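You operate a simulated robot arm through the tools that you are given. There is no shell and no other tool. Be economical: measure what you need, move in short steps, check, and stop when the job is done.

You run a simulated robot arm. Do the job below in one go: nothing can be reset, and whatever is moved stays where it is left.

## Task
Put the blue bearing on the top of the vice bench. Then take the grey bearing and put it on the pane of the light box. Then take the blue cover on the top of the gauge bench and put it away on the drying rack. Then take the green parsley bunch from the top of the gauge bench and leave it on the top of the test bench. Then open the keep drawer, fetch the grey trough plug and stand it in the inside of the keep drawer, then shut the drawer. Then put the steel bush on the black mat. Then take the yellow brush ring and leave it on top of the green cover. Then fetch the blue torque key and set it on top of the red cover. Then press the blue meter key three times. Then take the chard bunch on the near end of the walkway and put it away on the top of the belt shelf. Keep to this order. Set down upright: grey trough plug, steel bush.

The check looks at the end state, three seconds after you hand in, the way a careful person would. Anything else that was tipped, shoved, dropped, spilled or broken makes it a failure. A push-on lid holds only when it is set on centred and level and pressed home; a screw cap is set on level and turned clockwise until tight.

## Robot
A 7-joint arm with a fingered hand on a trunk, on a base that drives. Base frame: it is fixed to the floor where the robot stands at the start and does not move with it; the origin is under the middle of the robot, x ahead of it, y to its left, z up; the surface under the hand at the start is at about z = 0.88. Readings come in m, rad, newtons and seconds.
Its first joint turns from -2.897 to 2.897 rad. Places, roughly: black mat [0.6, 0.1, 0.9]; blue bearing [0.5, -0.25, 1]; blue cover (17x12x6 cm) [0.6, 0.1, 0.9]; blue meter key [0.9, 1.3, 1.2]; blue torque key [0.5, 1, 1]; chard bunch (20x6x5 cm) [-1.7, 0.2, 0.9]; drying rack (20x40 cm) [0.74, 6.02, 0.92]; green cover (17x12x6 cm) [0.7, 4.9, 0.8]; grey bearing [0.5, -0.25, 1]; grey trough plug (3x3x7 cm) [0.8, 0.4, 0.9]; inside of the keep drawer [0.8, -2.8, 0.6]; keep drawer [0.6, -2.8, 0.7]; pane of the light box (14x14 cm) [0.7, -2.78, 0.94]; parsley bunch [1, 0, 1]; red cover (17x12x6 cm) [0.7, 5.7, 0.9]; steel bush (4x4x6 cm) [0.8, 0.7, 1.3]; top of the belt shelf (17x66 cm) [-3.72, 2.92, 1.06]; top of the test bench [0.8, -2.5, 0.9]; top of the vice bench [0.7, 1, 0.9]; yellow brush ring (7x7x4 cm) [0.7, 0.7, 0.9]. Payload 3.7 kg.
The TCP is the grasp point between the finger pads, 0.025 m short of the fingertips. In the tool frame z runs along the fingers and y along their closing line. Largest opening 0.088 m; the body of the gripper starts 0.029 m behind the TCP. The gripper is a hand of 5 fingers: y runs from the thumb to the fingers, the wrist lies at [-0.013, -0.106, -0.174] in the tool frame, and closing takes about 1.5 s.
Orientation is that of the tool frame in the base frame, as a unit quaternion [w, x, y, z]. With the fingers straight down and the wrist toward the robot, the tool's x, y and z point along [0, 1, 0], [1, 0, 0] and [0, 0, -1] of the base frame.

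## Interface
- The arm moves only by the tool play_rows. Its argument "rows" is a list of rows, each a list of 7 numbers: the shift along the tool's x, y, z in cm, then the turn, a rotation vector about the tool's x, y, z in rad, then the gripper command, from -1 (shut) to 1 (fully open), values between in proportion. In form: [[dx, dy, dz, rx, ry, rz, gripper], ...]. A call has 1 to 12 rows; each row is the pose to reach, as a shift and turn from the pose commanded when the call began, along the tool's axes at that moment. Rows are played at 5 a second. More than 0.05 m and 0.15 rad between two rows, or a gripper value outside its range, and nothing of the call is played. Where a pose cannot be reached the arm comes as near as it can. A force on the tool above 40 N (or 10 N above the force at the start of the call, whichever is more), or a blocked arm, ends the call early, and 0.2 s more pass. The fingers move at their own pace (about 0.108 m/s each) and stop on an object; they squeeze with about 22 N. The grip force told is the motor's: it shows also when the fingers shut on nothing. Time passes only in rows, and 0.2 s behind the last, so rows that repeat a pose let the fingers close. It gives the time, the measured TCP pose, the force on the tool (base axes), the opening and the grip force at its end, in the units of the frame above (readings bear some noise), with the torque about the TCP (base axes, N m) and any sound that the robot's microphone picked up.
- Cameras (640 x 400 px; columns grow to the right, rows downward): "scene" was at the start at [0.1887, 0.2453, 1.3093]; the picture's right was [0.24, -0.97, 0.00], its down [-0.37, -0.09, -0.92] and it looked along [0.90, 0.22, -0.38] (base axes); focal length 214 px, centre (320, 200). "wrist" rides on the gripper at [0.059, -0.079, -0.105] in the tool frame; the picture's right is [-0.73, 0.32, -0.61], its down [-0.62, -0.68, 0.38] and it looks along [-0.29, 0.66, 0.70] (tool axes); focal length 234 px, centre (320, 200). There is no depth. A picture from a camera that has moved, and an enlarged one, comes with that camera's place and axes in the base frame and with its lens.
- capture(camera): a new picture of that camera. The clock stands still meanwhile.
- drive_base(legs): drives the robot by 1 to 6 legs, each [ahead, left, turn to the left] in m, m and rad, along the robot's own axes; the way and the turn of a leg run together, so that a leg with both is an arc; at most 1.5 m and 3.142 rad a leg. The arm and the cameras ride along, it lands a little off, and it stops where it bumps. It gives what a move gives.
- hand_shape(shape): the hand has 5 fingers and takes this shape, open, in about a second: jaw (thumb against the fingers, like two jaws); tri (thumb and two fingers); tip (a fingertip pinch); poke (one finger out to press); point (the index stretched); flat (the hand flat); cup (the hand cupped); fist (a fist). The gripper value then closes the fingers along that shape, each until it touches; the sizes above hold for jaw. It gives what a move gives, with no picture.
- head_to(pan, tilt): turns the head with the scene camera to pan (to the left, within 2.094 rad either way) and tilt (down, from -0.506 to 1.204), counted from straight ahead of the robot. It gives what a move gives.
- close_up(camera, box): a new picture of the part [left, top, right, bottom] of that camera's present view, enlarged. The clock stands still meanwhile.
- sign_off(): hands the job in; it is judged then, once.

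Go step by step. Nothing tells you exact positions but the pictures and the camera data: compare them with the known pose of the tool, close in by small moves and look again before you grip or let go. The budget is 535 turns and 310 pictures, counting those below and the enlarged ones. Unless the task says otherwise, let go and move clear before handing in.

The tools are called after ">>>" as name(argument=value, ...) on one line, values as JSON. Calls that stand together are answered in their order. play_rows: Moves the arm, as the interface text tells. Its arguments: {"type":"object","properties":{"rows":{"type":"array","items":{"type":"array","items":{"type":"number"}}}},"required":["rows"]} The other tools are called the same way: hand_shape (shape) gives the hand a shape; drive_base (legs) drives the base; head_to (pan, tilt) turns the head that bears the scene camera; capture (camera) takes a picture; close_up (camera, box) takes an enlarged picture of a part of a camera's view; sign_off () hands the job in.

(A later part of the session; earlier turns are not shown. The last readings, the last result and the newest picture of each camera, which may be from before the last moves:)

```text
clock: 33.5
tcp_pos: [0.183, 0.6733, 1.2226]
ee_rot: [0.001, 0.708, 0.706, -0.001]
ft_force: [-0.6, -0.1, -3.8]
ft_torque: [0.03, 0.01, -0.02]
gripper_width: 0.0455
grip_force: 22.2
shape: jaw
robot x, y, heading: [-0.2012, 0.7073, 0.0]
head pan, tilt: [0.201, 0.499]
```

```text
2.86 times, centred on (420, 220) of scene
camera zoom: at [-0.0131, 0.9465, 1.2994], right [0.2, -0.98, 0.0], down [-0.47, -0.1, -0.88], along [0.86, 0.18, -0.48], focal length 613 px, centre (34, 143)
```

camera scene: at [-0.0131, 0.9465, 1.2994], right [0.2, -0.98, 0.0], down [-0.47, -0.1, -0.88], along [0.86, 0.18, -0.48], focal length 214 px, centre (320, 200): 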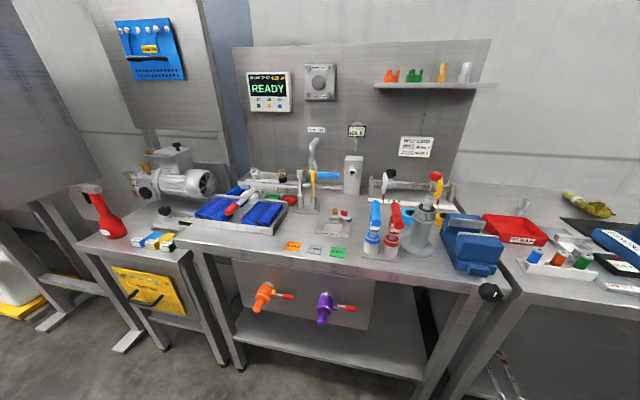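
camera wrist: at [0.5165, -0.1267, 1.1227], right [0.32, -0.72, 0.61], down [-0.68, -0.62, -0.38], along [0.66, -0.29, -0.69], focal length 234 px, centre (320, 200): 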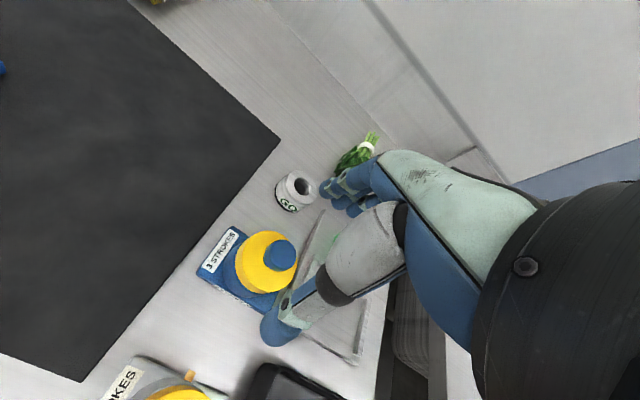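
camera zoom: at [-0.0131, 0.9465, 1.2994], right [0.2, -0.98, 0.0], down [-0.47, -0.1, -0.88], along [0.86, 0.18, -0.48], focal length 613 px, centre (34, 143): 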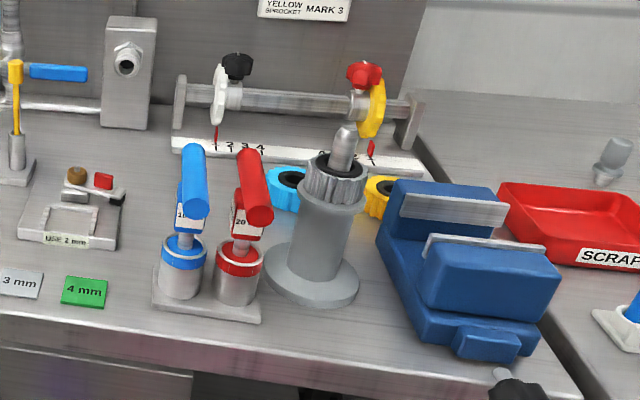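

The free spot between the blue-grid tray and the "USE 2 mm" fixture, about (0.54,1.145), fits the bearing. I'll drive 0.35 m further left and bring it over there.

>>> drive_base(legs=[[0, 0.35, 0]])

>>> play_rows(rows=[[2, 4, 0, 0, 0, 0, -1], [4, 8, 0, 0, 0, 0, -1], [6, 12, 0, 0, 0, 0, -1], [8, 16, 0, 0, 0, 0, -1], [10, 20, 0, 0, 0, 0, -1], [11, 24, 0, 0, 0, 0, -1], [11.5, 28, 0, 0, 0, 0, -1], [12, 32, 0, 0, 0, 0, -1], [12, 35, 0, 0, 0, 0, -1]])

>>> capture(camera="scene")

>>> capture(camera="wrist")

```text
clock: 35.8
tcp_pos: [0.1804, 1.027, 1.2227]
ee_rot: [0.001, 0.707, 0.707, 0.0]
ft_force: [0.0, -0.4, -3.5]
ft_torque: [-0.01, 0.04, 0.0]
gripper_width: 0.0455
grip_force: 21.9
shape: jaw
robot x, y, heading: [-0.2025, 1.0601, 0.006]
head pan, tilt: [0.201, 0.499]
```

```text
clock: 37.8
tcp_pos: [0.5315, 1.147, 1.2209]
ee_rot: [0.002, 0.707, 0.707, -0.001]
ft_force: [-1.0, 0.6, -3.4]
ft_torque: [-0.03, 0.02, 0.02]
gripper_width: 0.0455
grip_force: 21.8
shape: jaw
robot x, y, heading: [-0.2036, 1.0608, 0.0]
head pan, tilt: [0.201, 0.499]
```

```text
271 pictures are left
camera scene: at [-0.0147, 1.3003, 1.2994], right [0.2, -0.98, 0.0], down [-0.47, -0.1, -0.88], along [0.86, 0.18, -0.48], focal length 214 px, centre (320, 200)
```

scene: 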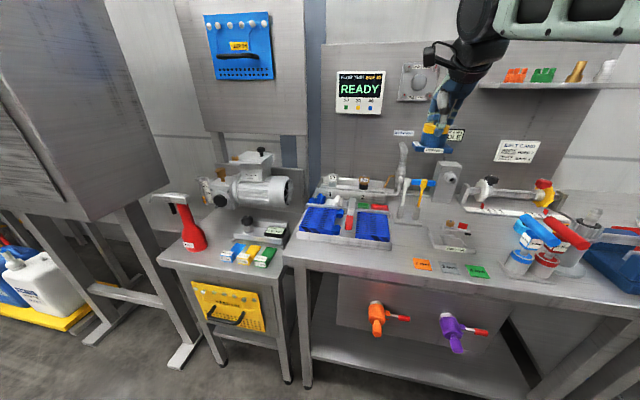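

```text
270 pictures are left
camera wrist: at [0.4529, 1.2046, 1.326], right [0.32, -0.72, 0.61], down [-0.68, -0.63, -0.38], along [0.66, -0.29, -0.69], focal length 234 px, centre (320, 200)
```

wrist: 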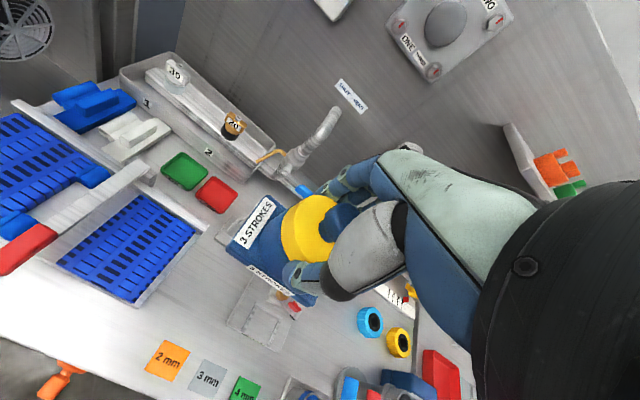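

>>> play_rows(rows=[[0, 0, 4.5, 0, 0, 0, -1], [0, 0, 9, 0, 0, 0, -1], [0, 0, 13, 0, 0, 0, -1], [0, 0, 17, 0, 0, 0, -1], [0, 0, 21, 0, 0, 0, -1]])

>>> capture(camera="wrist")

>>> close_up(camera="scene", box=[350, 130, 510, 290])

```text
clock: 39.0
tcp_pos: [0.5311, 1.1464, 1.0111]
ee_rot: [0.001, 0.707, 0.707, -0.001]
ft_force: [-0.9, 0.2, -3.6]
ft_torque: [0.02, 0.01, 0.03]
gripper_width: 0.0457
grip_force: 22.0
shape: jaw
robot x, y, heading: [-0.199, 1.0614, 0.003]
head pan, tilt: [0.201, 0.499]
```

```text
269 pictures are left
camera wrist: at [0.4536, 1.2038, 1.1153], right [0.32, -0.72, 0.61], down [-0.68, -0.63, -0.38], along [0.66, -0.29, -0.69], focal length 234 px, centre (320, 200)
```

wrist: 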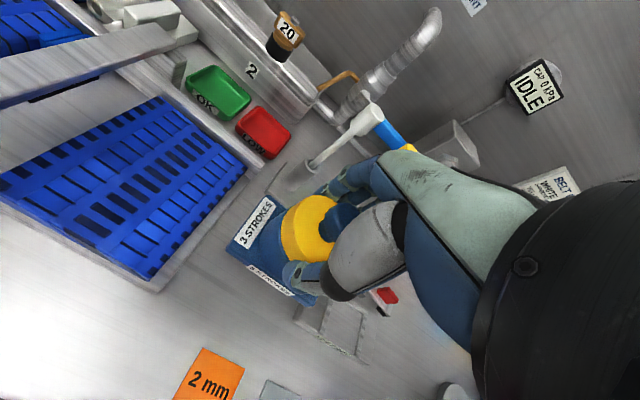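

```text
2.50 times, centred on (430, 210) of scene
camera zoom: at [-0.0144, 1.3002, 1.2994], right [0.2, -0.98, 0.0], down [-0.47, -0.1, -0.88], along [0.86, 0.18, -0.48], focal length 536 px, centre (45, 175)
```

zoom: 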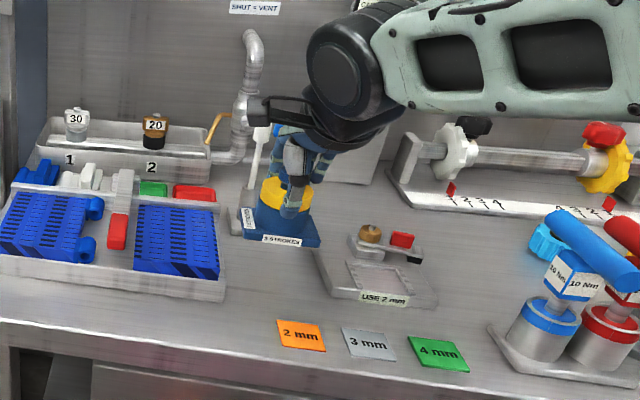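

The stick holder's front edge is at x≈0.613; the fingers stay clear. I'll shift 0.7 cm toward me and lower.

>>> play_rows(rows=[[0, -0.6, 1.5, 0, 0, 0, -1], [0, -0.6, 3.5, 0, 0, 0, -1], [0, -0.6, 5, 0, 0, 0, -1], [0, -0.6, 5.8, 0, 0, 0, -1]])

>>> capture(camera="wrist")

>>> close_up(camera="scene", box=[400, 180, 480, 260])

```text
clock: 40.0
tcp_pos: [0.5253, 1.1472, 0.9535]
ee_rot: [0.001, 0.706, 0.708, -0.002]
ft_force: [0.1, 0.1, -3.6]
ft_torque: [0.02, 0.03, 0.04]
gripper_width: 0.0456
grip_force: 22.2
shape: jaw
robot x, y, heading: [-0.2002, 1.0597, 0.006]
head pan, tilt: [0.201, 0.499]
```

```text
267 pictures are left
camera wrist: at [0.4474, 1.204, 1.0575], right [0.32, -0.72, 0.61], down [-0.68, -0.63, -0.38], along [0.66, -0.29, -0.69], focal length 234 px, centre (320, 200)
```

wrist: 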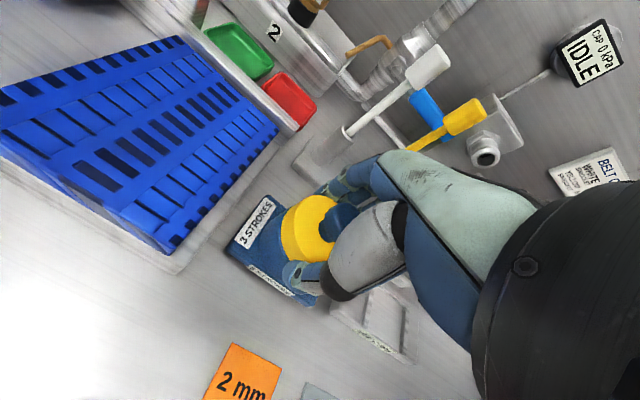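

```text
5.00 times, centred on (440, 220) of scene
camera zoom: at [-0.0144, 1.3002, 1.2994], right [0.2, -0.98, 0.0], down [-0.47, -0.1, -0.88], along [0.86, 0.18, -0.48], focal length 1072 px, centre (-280, 100)
```

zoom: 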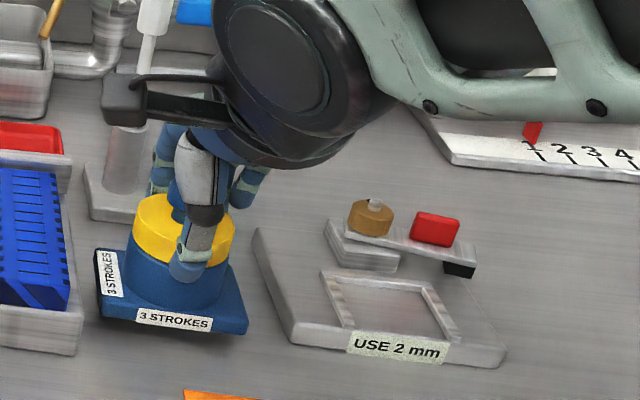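

Clear all round, just above the bench. Lowering to contact in small steps.

>>> play_rows(rows=[[0, 0, 0.3, 0, 0, 0, -1], [0, 0, 0.6, 0, 0, 0, -1], [0, 0, 0.8, 0, 0, 0, -1], [0, 0, 1.0, 0, 0, 0, -1]])

>>> close_up(camera="scene", box=[400, 180, 480, 260])

```text
clock: 41.0
tcp_pos: [0.5244, 1.1469, 0.9441]
ee_rot: [0.001, 0.706, 0.708, -0.001]
ft_force: [-1.2, 0.3, -1.5]
ft_torque: [-0.02, 0.0, -0.02]
gripper_width: 0.0456
grip_force: 22.1
shape: jaw
robot x, y, heading: [-0.1983, 1.0583, 0.004]
head pan, tilt: [0.201, 0.499]
```

```text
5.00 times, centred on (440, 220) of scene
camera zoom: at [-0.0144, 1.3002, 1.2994], right [0.2, -0.98, 0.0], down [-0.47, -0.1, -0.88], along [0.86, 0.18, -0.48], focal length 1072 px, centre (-280, 100)
```

zoom: 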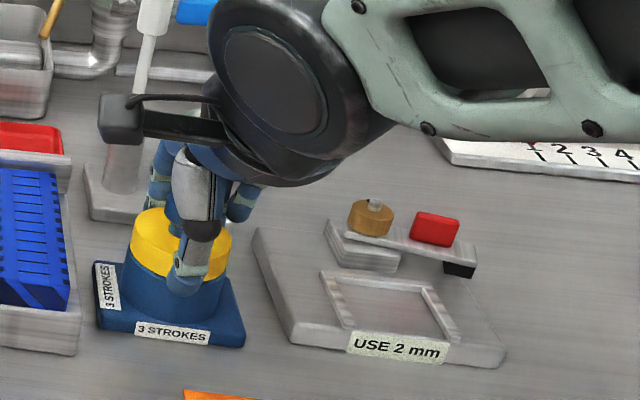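

>>> play_rows(rows=[[0, 0, 0.2, 0, 0, 0, -1], [0, 0, 0.2, 0, 0, 0, 0.2], [0, 0, 0.2, 0, 0, 0, 0.6], [0, 0, 0.1, 0, 0, 0, 1], [0, 0, 0.1, 0, 0, 0, 1], [0, 0, -2, 0, 0, 0, 1], [0, 0, -5, 0, 0, 0, 1], [0, 0, -9, 0, 0, 0, 1], [0, 0, -13, 0, 0, 0, 1], [0, -2, -17, 0, 0, 0, 1], [0, -5, -20, 0, 0, 0, 1]])

>>> close_up(camera="scene", box=[350, 150, 510, 270])

```text
clock: 43.4
tcp_pos: [0.4756, 1.1467, 1.1443]
ee_rot: [0.002, 0.706, 0.708, -0.001]
ft_force: [-0.4, -0.9, -0.2]
ft_torque: [-0.01, -0.01, 0.0]
gripper_width: 0.0876
grip_force: 0.0
shape: jaw
robot x, y, heading: [-0.2033, 1.0584, 0.001]
head pan, tilt: [0.201, 0.499]
```

```text
3.33 times, centred on (430, 210) of scene
camera zoom: at [-0.0142, 1.3002, 1.2994], right [0.2, -0.98, 0.0], down [-0.47, -0.1, -0.88], along [0.86, 0.18, -0.48], focal length 715 px, centre (-47, 167)
```

zoom: 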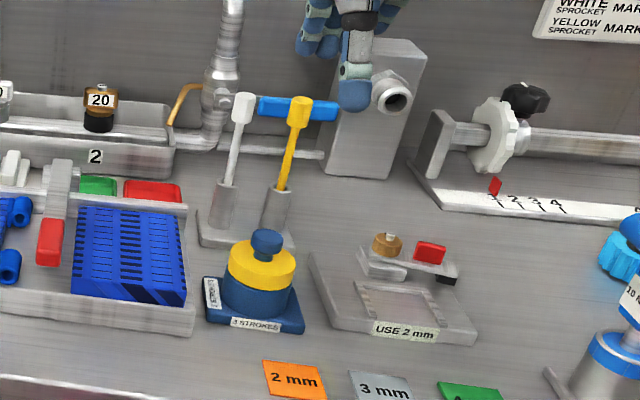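

Blue bearing stands on the vice bench. I'll retract and drive back right toward the grey bearing.

>>> play_rows(rows=[[0, -4, -2, 0, 0, 0, 1], [0, -8, -4, 0, 0, 0, 1], [0, -12, -6, 0, 0, 0, 1], [0, -16, -8, 0, 0, 0, 1], [0, -20, -8, 0, 0, 0, 1], [0, -24, -8, 0, 0, 0, 1]])

>>> drive_base(legs=[[0, -1.25, 0]])

>>> head_to(pan=-0.4, tilt=0.6)

>>> capture(camera="scene")

```text
clock: 44.8
tcp_pos: [0.2355, 1.1489, 1.2234]
ee_rot: [0.001, 0.707, 0.708, -0.002]
ft_force: [0.2, -0.1, 0.3]
ft_torque: [-0.01, 0.03, 0.01]
gripper_width: 0.0878
grip_force: 0.1
shape: jaw
robot x, y, heading: [-0.1983, 1.0552, 0.006]
head pan, tilt: [0.201, 0.499]
```

```text
clock: 51.1
tcp_pos: [0.242, -0.1005, 1.223]
ee_rot: [0.001, 0.706, 0.708, -0.001]
ft_force: [-0.2, 1.1, 0.6]
ft_torque: [-0.02, 0.0, 0.03]
gripper_width: 0.0876
grip_force: 0.1
shape: jaw
robot x, y, heading: [-0.1959, -0.1924, 0.004]
head pan, tilt: [0.201, 0.499]
```

```text
clock: 52.1
tcp_pos: [0.2416, -0.1007, 1.2229]
ee_rot: [0.001, 0.706, 0.708, -0.001]
ft_force: [0.7, 0.1, 0.0]
ft_torque: [-0.01, 0.0, 0.02]
gripper_width: 0.0878
grip_force: 0.0
shape: jaw
robot x, y, heading: [-0.1982, -0.1933, 0.009]
head pan, tilt: [-0.4, 0.6]
```

```text
263 pictures are left
camera scene: at [-0.0158, -0.0034, 1.2903], right [-0.38, -0.92, 0.0], down [-0.52, 0.22, -0.83], along [0.76, -0.32, -0.56], focal length 214 px, centre (320, 200)
```

scene: 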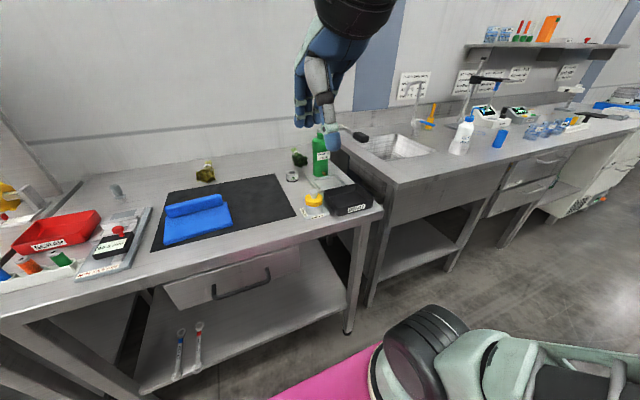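

>>> close_up(camera="scene", box=[270, 150, 390, 230])

```text
5.00 times, centred on (330, 190) of scene
camera zoom: at [-0.0158, -0.0034, 1.2903], right [-0.38, -0.92, 0.0], down [-0.52, 0.22, -0.83], along [0.76, -0.32, -0.56], focal length 1072 px, centre (270, 250)
```

zoom: 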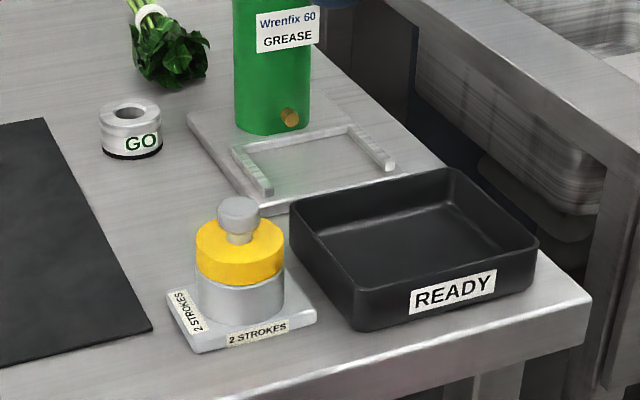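

Grey bearing at about (0.47,-0.187). Moving above it.

>>> play_rows(rows=[[-2, 4, 0, 0, 0, 0, 1], [-4, 8, 0, 0, 0, 0, 1], [-6, 12, 0, 0, 0, 0, 1], [-8, 16, 0, 0, 0, 0, 1], [-8.5, 20, 0, 0, 0, 0, 1], [-8.5, 22.8, 2, 0, 0, 0, 1], [-8.5, 22.8, 6, 0, 0, 0, 1], [-8.5, 22.8, 10, 0, 0, 0, 1], [-8.5, 22.8, 14, 0, 0, 0, 1], [-8.5, 22.8, 18, 0, 0, 0, 1], [-8.5, 22.8, 20, 0, 0, 0, 1]])

>>> capture(camera="wrist")

>>> close_up(camera="scene", box=[270, 150, 390, 230])

```text
clock: 54.5
tcp_pos: [0.4723, -0.1867, 1.0222]
ee_rot: [0.001, 0.706, 0.709, -0.001]
ft_force: [0.8, 0.5, 0.0]
ft_torque: [0.0, 0.02, 0.03]
gripper_width: 0.0878
grip_force: 0.0
shape: jaw
robot x, y, heading: [-0.1941, -0.1887, 0.013]
head pan, tilt: [-0.4, 0.6]
```

```text
261 pictures are left
camera wrist: at [0.3928, -0.1299, 1.1265], right [0.33, -0.72, 0.61], down [-0.68, -0.63, -0.38], along [0.66, -0.29, -0.69], focal length 234 px, centre (320, 200)
```

wrist: 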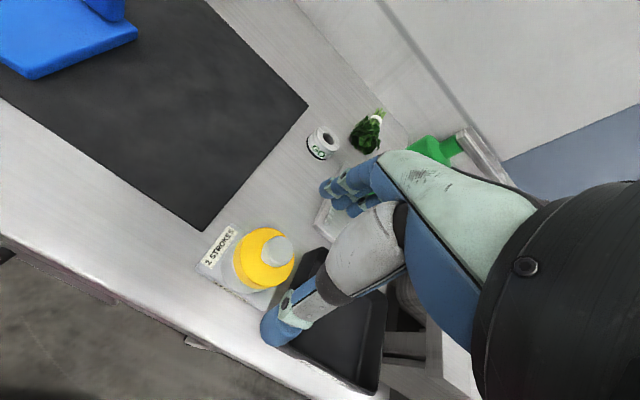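

```text
5.00 times, centred on (330, 190) of scene
camera zoom: at [-0.0158, -0.0035, 1.2903], right [-0.38, -0.92, 0.0], down [-0.52, 0.22, -0.83], along [0.76, -0.32, -0.56], focal length 1072 px, centre (270, 250)
```

zoom: 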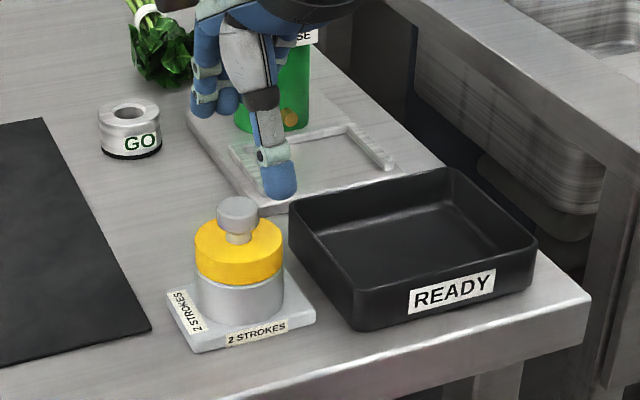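

Aligned. Descend and grip.

>>> play_rows(rows=[[0, 0, 2, 0, 0, 0, 1], [0, 0, 4, 0, 0, 0, 1], [0, 0, 6, 0, 0, 0, 1], [0, 0, 7.7, 0, 0, 0, 1], [0, 0, 7.7, 0, 0, 0, -1], [0, 0, 7.7, 0, 0, 0, -1], [0, 0, 7.7, 0, 0, 0, -1], [0, 0, 7.7, 0, 0, 0, -1], [0, 0, 7.7, 0, 0, 0, -1], [0, 0, 7.7, 0, 0, 0, -1], [0, 0, 7.7, 0, 0, 0, -1], [0, 0, 7.7, 0, 0, 0, -1]])

>>> close_up(camera="scene", box=[270, 150, 390, 230])

```text
clock: 57.1
tcp_pos: [0.4697, -0.1863, 0.947]
ee_rot: [0.001, 0.706, 0.708, 0.0]
ft_force: [-0.8, -0.9, -1.6]
ft_torque: [-0.04, 0.05, 0.0]
gripper_width: 0.0457
grip_force: 22.3
shape: jaw
robot x, y, heading: [-0.1938, -0.1961, 0.007]
head pan, tilt: [-0.4, 0.6]
```

```text
5.00 times, centred on (330, 190) of scene
camera zoom: at [-0.0157, -0.0035, 1.2903], right [-0.38, -0.92, 0.0], down [-0.52, 0.22, -0.83], along [0.76, -0.32, -0.56], focal length 1072 px, centre (270, 250)
```

zoom: 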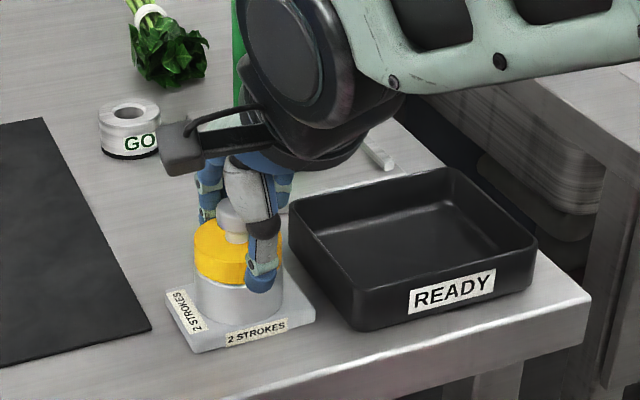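

Gripped. Lift, tuck in and drive right toward the light box.

>>> play_rows(rows=[[0, 0, -1, 0, 0, 0, -1], [0, 0, -4, 0, 0, 0, -1], [0, 0, -8, 0, 0, 0, -1], [0, 0, -12, 0, 0, 0, -1], [0, 0, -16, 0, 0, 0, -1], [0, -3, -19, 0, 0, 0, -1], [0, -7, -22, 0, 0, 0, -1], [0, -11, -25, 0, 0, 0, -1], [0, -14, -27, 0, 0, 0, -1]])

>>> drive_base(legs=[[0, -1.3, 0]])

>>> head_to(pan=-0.5, tilt=0.5)

>>> capture(camera="scene")

```text
clock: 59.1
tcp_pos: [0.3309, -0.1857, 1.2163]
ee_rot: [0.001, 0.707, 0.708, -0.002]
ft_force: [0.3, -0.2, -4.1]
ft_torque: [0.02, 0.02, 0.01]
gripper_width: 0.0454
grip_force: 22.4
shape: jaw
robot x, y, heading: [-0.1922, -0.1901, 0.006]
head pan, tilt: [-0.4, 0.6]
```

```text
clock: 65.7
tcp_pos: [0.3367, -1.4977, 1.216]
ee_rot: [0.001, 0.707, 0.707, -0.001]
ft_force: [0.0, 0.5, -4.0]
ft_torque: [0.0, 0.04, 0.0]
gripper_width: 0.0452
grip_force: 21.8
shape: jaw
robot x, y, heading: [-0.1822, -1.5048, 0.008]
head pan, tilt: [-0.4, 0.6]
```

```text
clock: 66.4
tcp_pos: [0.3372, -1.4974, 1.2168]
ee_rot: [0.001, 0.707, 0.707, -0.002]
ft_force: [-0.5, -0.7, -3.7]
ft_torque: [0.01, 0.03, -0.03]
gripper_width: 0.0454
grip_force: 21.5
shape: jaw
robot x, y, heading: [-0.1875, -1.5037, -0.002]
head pan, tilt: [-0.499, 0.499]
```

```text
258 pictures are left
camera scene: at [-0.0101, -1.3235, 1.2993], right [-0.48, -0.88, 0.0], down [-0.42, 0.23, -0.88], along [0.77, -0.42, -0.48], focal length 214 px, centre (320, 200)
```

scene: 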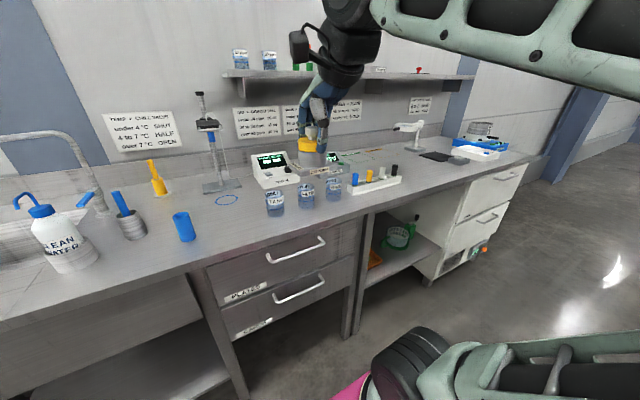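

>>> drive_base(legs=[[0, -1.15, 0]])

>>> head_to(pan=-0.2, tilt=0.55)

>>> capture(camera="scene")

```text
clock: 72.2
tcp_pos: [0.3381, -2.6346, 1.2161]
ee_rot: [0.001, 0.709, 0.705, -0.002]
ft_force: [0.3, 0.8, -3.9]
ft_torque: [-0.01, 0.04, 0.0]
gripper_width: 0.0455
grip_force: 22.5
shape: jaw
robot x, y, heading: [-0.1876, -2.6361, -0.003]
head pan, tilt: [-0.499, 0.499]
```

```text
clock: 73.0
tcp_pos: [0.3374, -2.6343, 1.2165]
ee_rot: [0.001, 0.709, 0.705, -0.001]
ft_force: [0.5, 0.2, -4.4]
ft_torque: [0.0, 0.03, 0.01]
gripper_width: 0.0451
grip_force: 21.7
shape: jaw
robot x, y, heading: [-0.1904, -2.6393, -0.002]
head pan, tilt: [-0.201, 0.55]
```

```text
257 pictures are left
camera scene: at [-0.0003, -2.4324, 1.2948], right [-0.2, -0.98, 0.0], down [-0.51, 0.11, -0.85], along [0.84, -0.17, -0.52], focal length 214 px, centre (320, 200)
```

scene: 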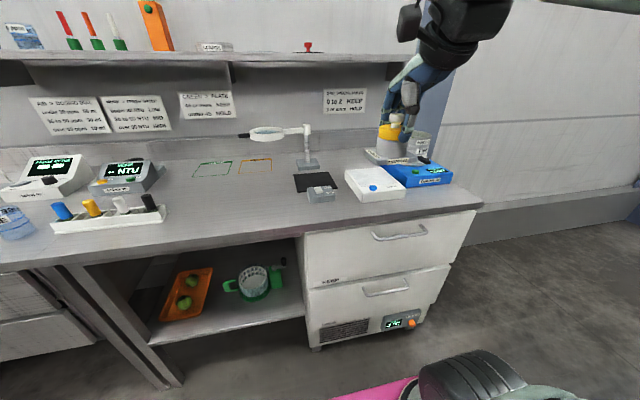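

>>> close_up(camera="scene", box=[280, 110, 480, 250])

```text
2.86 times, centred on (380, 180) of scene
camera zoom: at [-0.0003, -2.4324, 1.2948], right [-0.2, -0.98, 0.0], down [-0.51, 0.11, -0.85], along [0.84, -0.17, -0.52], focal length 613 px, centre (149, 257)
```

zoom: 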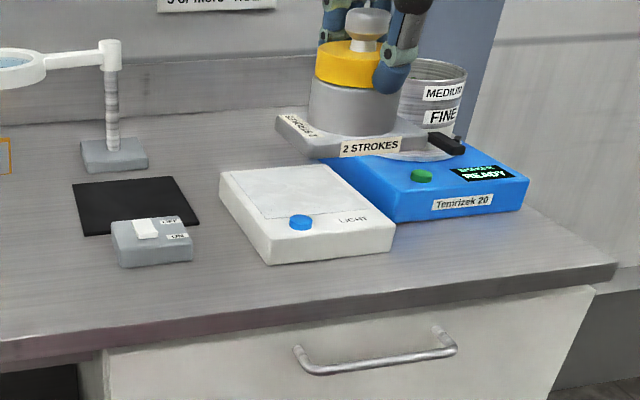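

The light box pane centre comes out at about (0.72,-2.78,0.94). I'll drive slightly closer and bring the bearing over it.

>>> drive_base(legs=[[0.1, -0.1, 0]])

>>> capture(camera="scene")

```text
clock: 74.3
tcp_pos: [0.4381, -2.7333, 1.2162]
ee_rot: [0.002, 0.709, 0.706, -0.001]
ft_force: [0.2, 0.3, -3.4]
ft_torque: [-0.01, 0.05, 0.03]
gripper_width: 0.0455
grip_force: 22.2
shape: jaw
robot x, y, heading: [-0.0894, -2.7367, -0.005]
head pan, tilt: [-0.201, 0.55]
```

```text
255 pictures are left
camera scene: at [0.1003, -2.5325, 1.2948], right [-0.2, -0.98, 0.0], down [-0.51, 0.1, -0.85], along [0.84, -0.17, -0.52], focal length 214 px, centre (320, 200)
```

scene: 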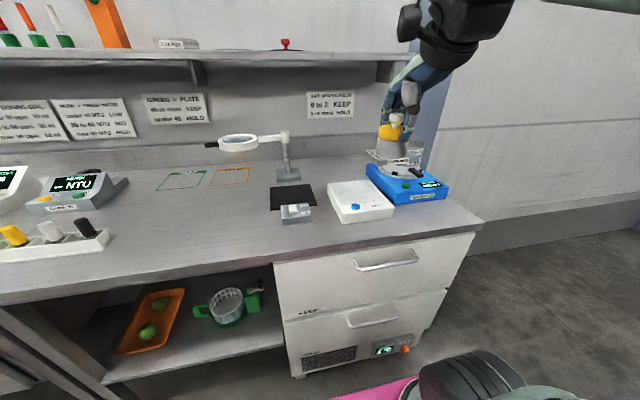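

>>> play_rows(rows=[[-1, 4, 0, 0, 0, 0, -1], [-2, 8, 0, 0, 0, 0, -1], [-3, 12, 0, 0, 0, 0, -1], [-4, 16, 0, 0, 0, 0, -1], [-4.7, 20, 0, 0, 0, 0, -1], [-4.7, 24, 0, 0, 0, 0, -1], [-4.7, 28, 0, 0, 0, 0, -1], [-4.7, 28, 4, 0, 0, 0, -1], [-4.7, 28, 8, 0, 0, 0, -1], [-4.7, 28, 12, 0, 0, 0, -1], [-4.7, 28, 14, 0, 0, 0, -1]])

>>> close_up(camera="scene", box=[300, 130, 460, 240])

>>> capture(camera="wrist")

```text
clock: 76.7
tcp_pos: [0.7191, -2.7831, 1.0756]
ee_rot: [0.003, 0.708, 0.706, -0.002]
ft_force: [-0.2, 1.0, -3.4]
ft_torque: [0.03, 0.05, -0.03]
gripper_width: 0.0452
grip_force: 21.5
shape: jaw
robot x, y, heading: [-0.0875, -2.7377, -0.002]
head pan, tilt: [-0.201, 0.55]
```

```text
3.64 times, centred on (380, 185) of scene
camera zoom: at [0.1003, -2.5326, 1.2948], right [-0.2, -0.98, 0.0], down [-0.51, 0.1, -0.85], along [0.84, -0.17, -0.52], focal length 780 px, centre (102, 254)
```

zoom: 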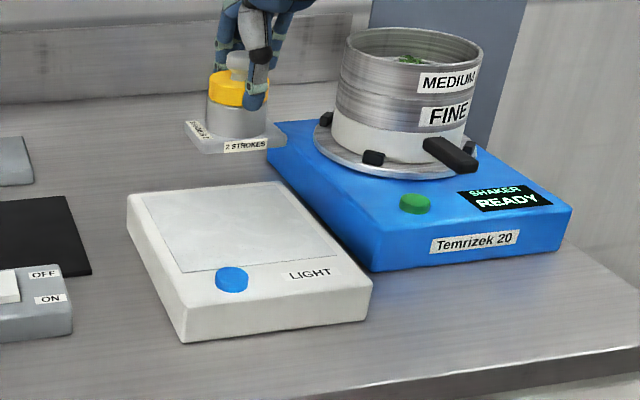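

```text
253 pictures are left
camera wrist: at [0.6405, -2.7254, 1.1804], right [0.32, -0.73, 0.61], down [-0.68, -0.62, -0.38], along [0.66, -0.29, -0.69], focal length 234 px, centre (320, 200)
```

wrist: 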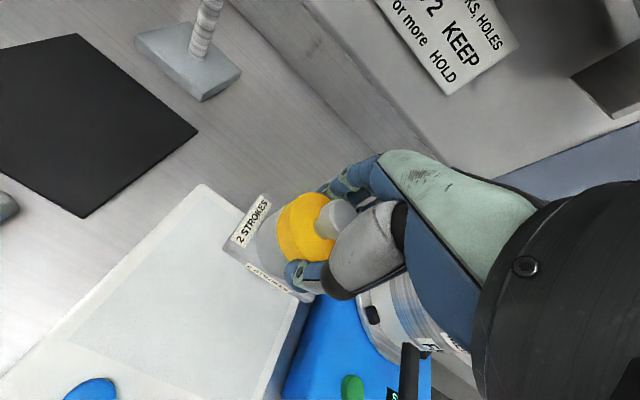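

Pane centre refined to (0.704,-2.781). Shift and lower to just above.

>>> play_rows(rows=[[0.2, -1.6, 1, 0, 0, 0, -1], [0.2, -1.6, 4, 0, 0, 0, -1], [0.2, -1.6, 5.8, 0, 0, 0, -1]])

>>> close_up(camera="scene", box=[300, 130, 460, 240])

>>> capture(camera="wrist")

```text
clock: 77.5
tcp_pos: [0.7032, -2.7807, 1.0184]
ee_rot: [0.001, 0.708, 0.706, 0.0]
ft_force: [-0.1, -0.8, -3.7]
ft_torque: [0.03, 0.08, 0.0]
gripper_width: 0.0456
grip_force: 22.1
shape: jaw
robot x, y, heading: [-0.0868, -2.7385, -0.002]
head pan, tilt: [-0.201, 0.55]
```

```text
3.64 times, centred on (380, 185) of scene
camera zoom: at [0.1003, -2.5326, 1.2948], right [-0.2, -0.98, 0.0], down [-0.51, 0.1, -0.85], along [0.84, -0.17, -0.52], focal length 780 px, centre (102, 254)
```

zoom: 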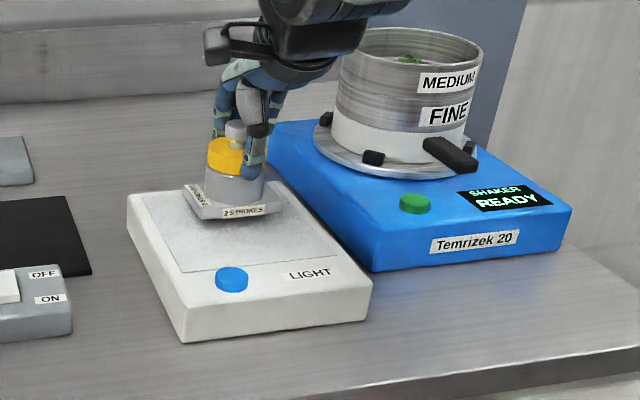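

```text
251 pictures are left
camera wrist: at [0.6248, -2.7236, 1.1226], right [0.32, -0.73, 0.61], down [-0.68, -0.62, -0.38], along [0.66, -0.29, -0.69], focal length 234 px, centre (320, 200)
```

wrist: 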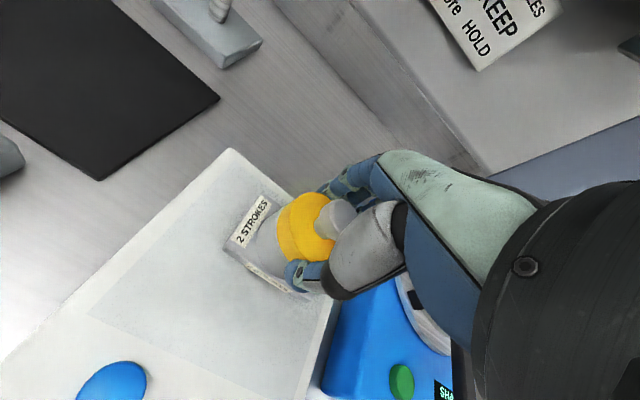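

>>> play_rows(rows=[[0, -0.4, 0.5, 0, 0, 0, -1], [0, -0.4, 0.8, 0, 0, 0, -1], [0, -0.4, 1.0, 0, 0, 0, -1], [0, -0.4, 1.1, 0, 0, 0, -1]])

>>> close_up(camera="scene", box=[300, 130, 460, 240])

```text
clock: 78.5
tcp_pos: [0.7, -2.7814, 1.0083]
ee_rot: [0.0, 0.709, 0.706, -0.001]
ft_force: [0.0, 0.3, -4.3]
ft_torque: [0.01, 0.03, -0.02]
gripper_width: 0.0456
grip_force: 21.5
shape: jaw
robot x, y, heading: [-0.0848, -2.7385, 0.0]
head pan, tilt: [-0.201, 0.55]
```

```text
3.64 times, centred on (380, 185) of scene
camera zoom: at [0.1003, -2.5326, 1.2948], right [-0.2, -0.98, 0.0], down [-0.51, 0.1, -0.85], along [0.84, -0.17, -0.52], focal length 780 px, centre (102, 254)
```

zoom: 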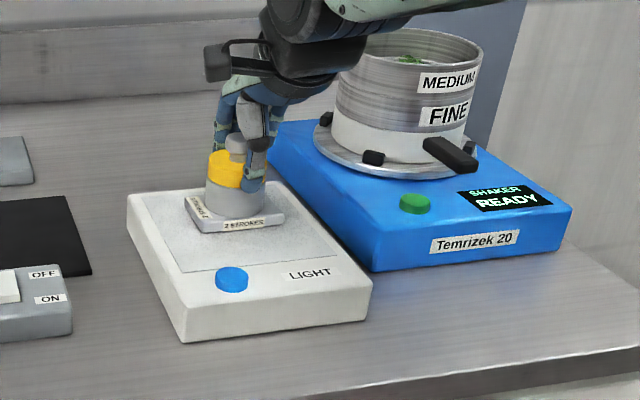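

>>> play_rows(rows=[[0, 0, 0.2, 0, 0, 0, -1], [0, 0, 0.4, 0, 0, 0, -1]])

>>> play_rows(rows=[[0, 0, 0.2, 0, 0, 0, -1], [0, 0, 0.3, 0, 0, 0, -1]])

```text
clock: 79.1
tcp_pos: [0.6986, -2.7811, 1.0057]
ee_rot: [0.003, 0.708, 0.706, 0.0]
ft_force: [-1.2, -0.3, 9.0]
ft_torque: [0.0, -0.14, -0.02]
gripper_width: 0.0455
grip_force: 21.8
shape: jaw
robot x, y, heading: [-0.0876, -2.7401, 0.004]
head pan, tilt: [-0.201, 0.55]
```

```text
clock: 79.7
tcp_pos: [0.698, -2.7808, 1.0008]
ee_rot: [0.002, 0.708, 0.706, 0.0]
ft_force: [-3.9, 0.6, 25.3]
ft_torque: [0.01, -0.35, 0.02]
gripper_width: 0.0461
grip_force: 22.2
shape: jaw
robot x, y, heading: [-0.0859, -2.7392, -0.003]
head pan, tilt: [-0.201, 0.55]
```

In contact. Release and lift away.

>>> play_rows(rows=[[0, 0, -0.4, 0, 0, 0, -1], [0, 0, -0.4, 0, 0, 0, 0], [0, 0, -0.4, 0, 0, 0, 0.5], [0, 0, -0.4, 0, 0, 0, 1], [0, 0, -0.4, 0, 0, 0, 1], [0, 0, -3, 0, 0, 0, 1], [0, 0, -7, 0, 0, 0, 1], [0, 0, -11, 0, 0, 0, 1], [0, -3, -14, 0, 0, 0, 1], [0, -7, -16, 0, 0, 0, 1], [0, -11, -18, 0, 0, 0, 1], [0, -15, -20, 0, 0, 0, 1]])

>>> close_up(camera="scene", box=[300, 130, 460, 240])

```text
clock: 82.3
tcp_pos: [0.547, -2.7803, 1.1996]
ee_rot: [0.001, 0.708, 0.706, -0.002]
ft_force: [-0.1, 0.3, -0.6]
ft_torque: [-0.02, 0.03, -0.03]
gripper_width: 0.0877
grip_force: 0.1
shape: jaw
robot x, y, heading: [-0.0859, -2.7361, 0.001]
head pan, tilt: [-0.201, 0.55]
```

```text
3.64 times, centred on (380, 185) of scene
camera zoom: at [0.1006, -2.5325, 1.2948], right [-0.2, -0.98, 0.0], down [-0.51, 0.1, -0.85], along [0.84, -0.17, -0.52], focal length 780 px, centre (102, 254)
```

zoom: 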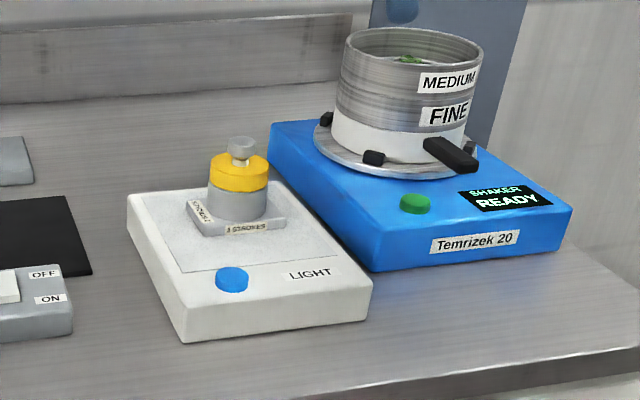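

Grey bearing stands on the pane. Now drive back to the gauge bench for the blue cover.

>>> play_rows(rows=[[0, -4, 0, 0, 0, 0, 1], [0, -8, 0, 0, 0, 0, 1], [0, -12, 0, 0, 0, 0, 1]])

>>> drive_base(legs=[[-0.12, 0, 0], [0, 1.45, 0], [0, 1.35, 0]])

>>> head_to(pan=0.0, tilt=0.6)

>>> capture(camera="scene")

```text
clock: 83.1
tcp_pos: [0.4284, -2.7794, 1.2002]
ee_rot: [0.001, 0.708, 0.706, -0.001]
ft_force: [-0.5, 0.4, 0.5]
ft_torque: [-0.03, 0.0, 0.05]
gripper_width: 0.0877
grip_force: 0.0
shape: jaw
robot x, y, heading: [-0.0837, -2.7389, 0.0]
head pan, tilt: [-0.201, 0.55]
```

```text
clock: 97.5
tcp_pos: [0.2977, 0.0221, 1.2006]
ee_rot: [0.001, 0.704, 0.71, -0.001]
ft_force: [-0.4, 0.4, -0.2]
ft_torque: [-0.02, 0.0, 0.02]
gripper_width: 0.0876
grip_force: 0.0
shape: jaw
robot x, y, heading: [-0.2156, 0.059, 0.007]
head pan, tilt: [-0.201, 0.55]
```

```text
clock: 98.2
tcp_pos: [0.2966, 0.022, 1.1999]
ee_rot: [0.002, 0.705, 0.71, -0.001]
ft_force: [0.0, -0.2, 0.0]
ft_torque: [-0.01, 0.01, 0.02]
gripper_width: 0.0878
grip_force: 0.0
shape: jaw
robot x, y, heading: [-0.2154, 0.0609, 0.005]
head pan, tilt: [0.0, 0.6]
```

```text
248 pictures are left
camera scene: at [-0.0327, 0.2834, 1.2903], right [0.01, -1.0, 0.0], down [-0.56, -0.01, -0.83], along [0.83, 0.01, -0.56], focal length 214 px, centre (320, 200)
```

scene: 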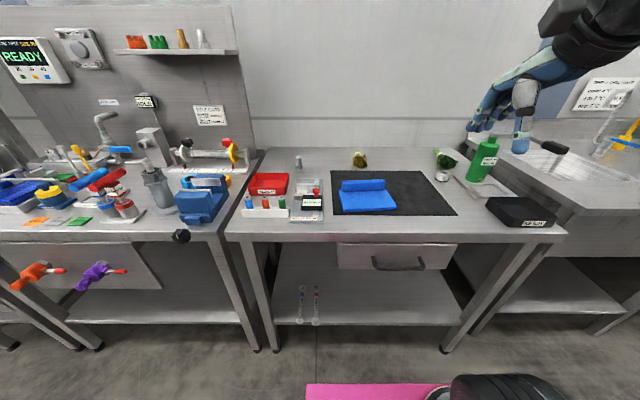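

>>> close_up(camera="scene", box=[280, 140, 470, 230])

```text
3.37 times, centred on (375, 185) of scene
camera zoom: at [-0.0327, 0.2834, 1.2903], right [0.01, -1.0, 0.0], down [-0.56, -0.01, -0.83], along [0.83, 0.01, -0.56], focal length 722 px, centre (135, 250)
```

zoom: 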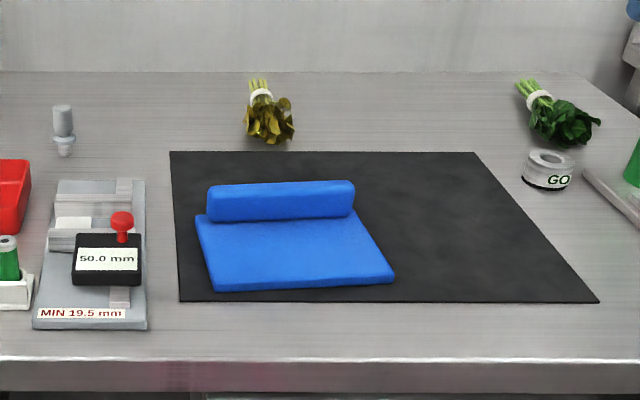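

The blue cover is a plate with a raised ridge at its back edge, ridge centre at about (0.633,0.135), turned ~0.12 rad. I'll go above it.

>>> play_rows(rows=[[2, 4, 0, 0, 0, -0.03, 1], [4, 8, 0, 0, 0, -0.06, 1], [6, 12, 0, 0, 0, -0.09, 1], [8, 16, 0, 0, 0, -0.12, 1], [10, 20, 0, 0, 0, -0.12, 1], [11, 24, 0, 0, 0, -0.12, 1], [11.5, 28, 0, 0, 0, -0.12, 1], [11.5, 32, 3, 0, 0, -0.12, 1], [11.5, 33.8, 7, 0, 0, -0.12, 1], [11.5, 33.8, 11, 0, 0, -0.12, 1], [11.5, 33.8, 15, 0, 0, -0.12, 1], [11.5, 33.8, 18, 0, 0, -0.12, 1]])

>>> capture(camera="wrist")

>>> close_up(camera="scene", box=[280, 140, 470, 230])

```text
clock: 100.8
tcp_pos: [0.6347, 0.1394, 1.019]
ee_rot: [0.0, 0.662, 0.75, -0.001]
ft_force: [-0.2, -0.4, -0.2]
ft_torque: [0.01, -0.02, 0.03]
gripper_width: 0.0875
grip_force: 0.1
shape: jaw
robot x, y, heading: [-0.2158, 0.0574, 0.013]
head pan, tilt: [0.0, 0.6]
```

```text
246 pictures are left
camera wrist: at [0.55, 0.1848, 1.1244], right [0.41, -0.68, 0.61], down [-0.6, -0.71, -0.38], along [0.69, -0.21, -0.69], focal length 234 px, centre (320, 200)
```

wrist: 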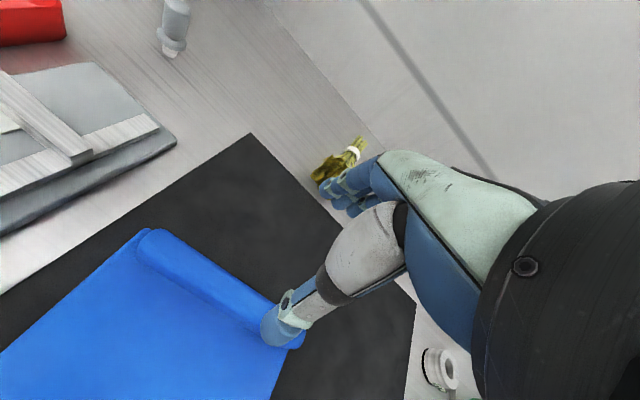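

```text
3.37 times, centred on (375, 185) of scene
camera zoom: at [-0.0327, 0.2835, 1.2903], right [0.01, -1.0, 0.0], down [-0.56, -0.01, -0.83], along [0.83, 0.01, -0.56], focal length 722 px, centre (135, 250)
```

zoom: 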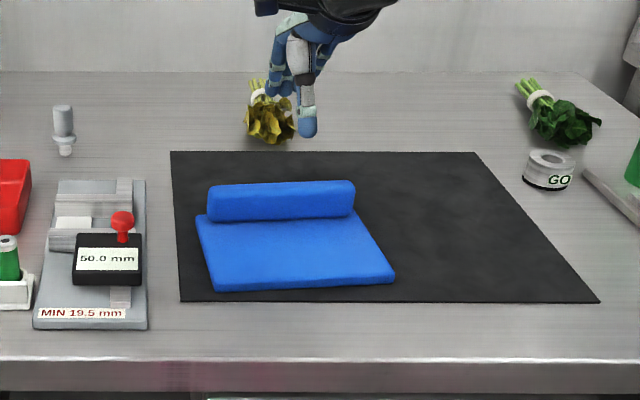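

Both cameras together put the ridge top at z≈0.94 and its axis at about (0.603,0.147). I'll shift and lower part-way.

>>> play_rows(rows=[[0.9, -2.9, 0, 0, 0, 0, 1], [0.9, -2.9, 3, 0, 0, 0, 1], [0.9, -2.9, 5, 0, 0, 0, 1]])

>>> capture(camera="wrist")

>>> close_up(camera="scene", box=[310, 150, 430, 230])

```text
clock: 101.6
tcp_pos: [0.6047, 0.1439, 0.9696]
ee_rot: [0.001, 0.661, 0.75, -0.001]
ft_force: [-0.4, -0.4, 0.3]
ft_torque: [0.01, -0.05, -0.03]
gripper_width: 0.0879
grip_force: 0.0
shape: jaw
robot x, y, heading: [-0.2189, 0.0615, 0.014]
head pan, tilt: [0.0, 0.6]
```

```text
244 pictures are left
camera wrist: at [0.5195, 0.1904, 1.0744], right [0.41, -0.68, 0.61], down [-0.6, -0.71, -0.38], along [0.69, -0.21, -0.69], focal length 234 px, centre (320, 200)
```

wrist: 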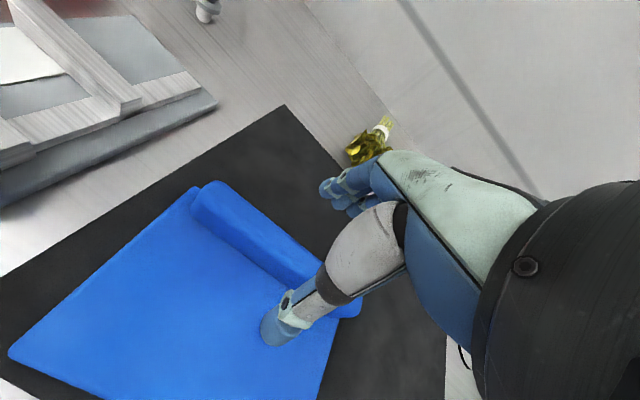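

```text
5.00 times, centred on (370, 190) of scene
camera zoom: at [-0.0327, 0.2834, 1.2903], right [0.01, -1.0, 0.0], down [-0.56, -0.01, -0.83], along [0.83, 0.01, -0.56], focal length 1072 px, centre (70, 250)
```

zoom: 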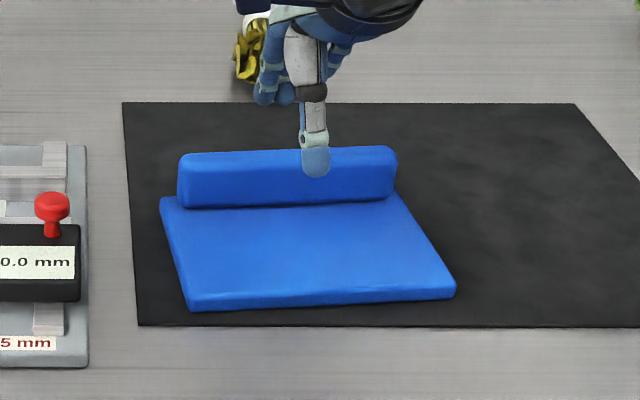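

Centred over the ridge. Lower and grip.

>>> play_rows(rows=[[0, 0, 2, 0, 0, 0, 1], [0, 0, 3.5, 0, 0, 0, 1], [0, 0, 4.2, 0, 0, 0, 1], [0, 0, 4.2, 0, 0, 0, 0.2], [0, 0, 4.2, 0, 0, 0, -1], [0, 0, 4.2, 0, 0, 0, -1], [0, 0, 4.2, 0, 0, 0, -1], [0, 0, 4.2, 0, 0, 0, -1], [0, 0, 4.2, 0, 0, 0, -1], [0, 0, 4.2, 0, 0, 0, -1], [0, 0, 4.2, 0, 0, 0, -1]])

>>> close_up(camera="scene", box=[310, 150, 430, 230])

```text
clock: 104.0
tcp_pos: [0.6041, 0.1434, 0.9275]
ee_rot: [0.001, 0.661, 0.75, -0.001]
ft_force: [-0.8, -0.4, -0.3]
ft_torque: [0.0, 0.02, 0.1]
gripper_width: 0.0166
grip_force: 21.9
shape: jaw
robot x, y, heading: [-0.2154, 0.0623, 0.012]
head pan, tilt: [0.0, 0.6]
```

```text
5.00 times, centred on (370, 190) of scene
camera zoom: at [-0.0326, 0.2834, 1.2903], right [0.01, -1.0, 0.0], down [-0.56, -0.01, -0.82], along [0.82, 0.01, -0.57], focal length 1072 px, centre (70, 250)
```

zoom: 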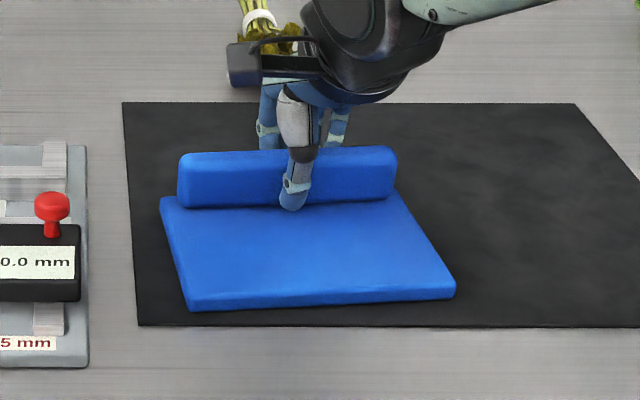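

>>> play_rows(rows=[[0, 0, -1, 0, 0, 0, -1], [0, 0, -2, 0, 0, 0, -1], [0, 0, -4, 0, 0, 0, -1], [0, 0, -6, 0, 0, 0, -1]])

>>> close_up(camera="scene", box=[310, 130, 430, 230])

```text
clock: 105.0
tcp_pos: [0.6044, 0.1434, 0.9881]
ee_rot: [0.001, 0.66, 0.751, -0.001]
ft_force: [1.3, -0.2, -3.4]
ft_torque: [0.0, -0.12, 0.0]
gripper_width: 0.0164
grip_force: 22.1
shape: jaw
robot x, y, heading: [-0.2159, 0.0591, 0.013]
head pan, tilt: [0.0, 0.6]
```

```text
4.00 times, centred on (370, 180) of scene
camera zoom: at [-0.0325, 0.2835, 1.2903], right [0.01, -1.0, 0.0], down [-0.57, -0.01, -0.82], along [0.82, 0.01, -0.57], focal length 858 px, centre (120, 280)
```

zoom: 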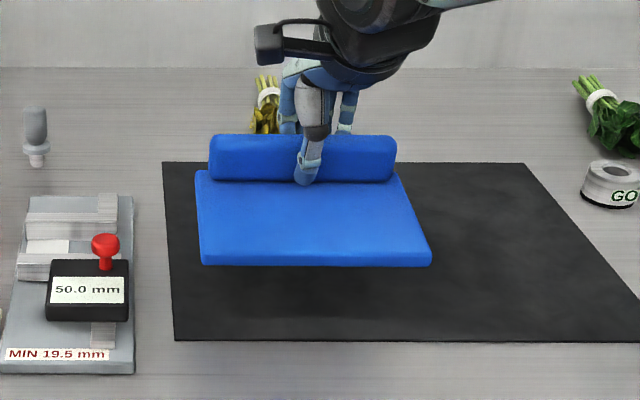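

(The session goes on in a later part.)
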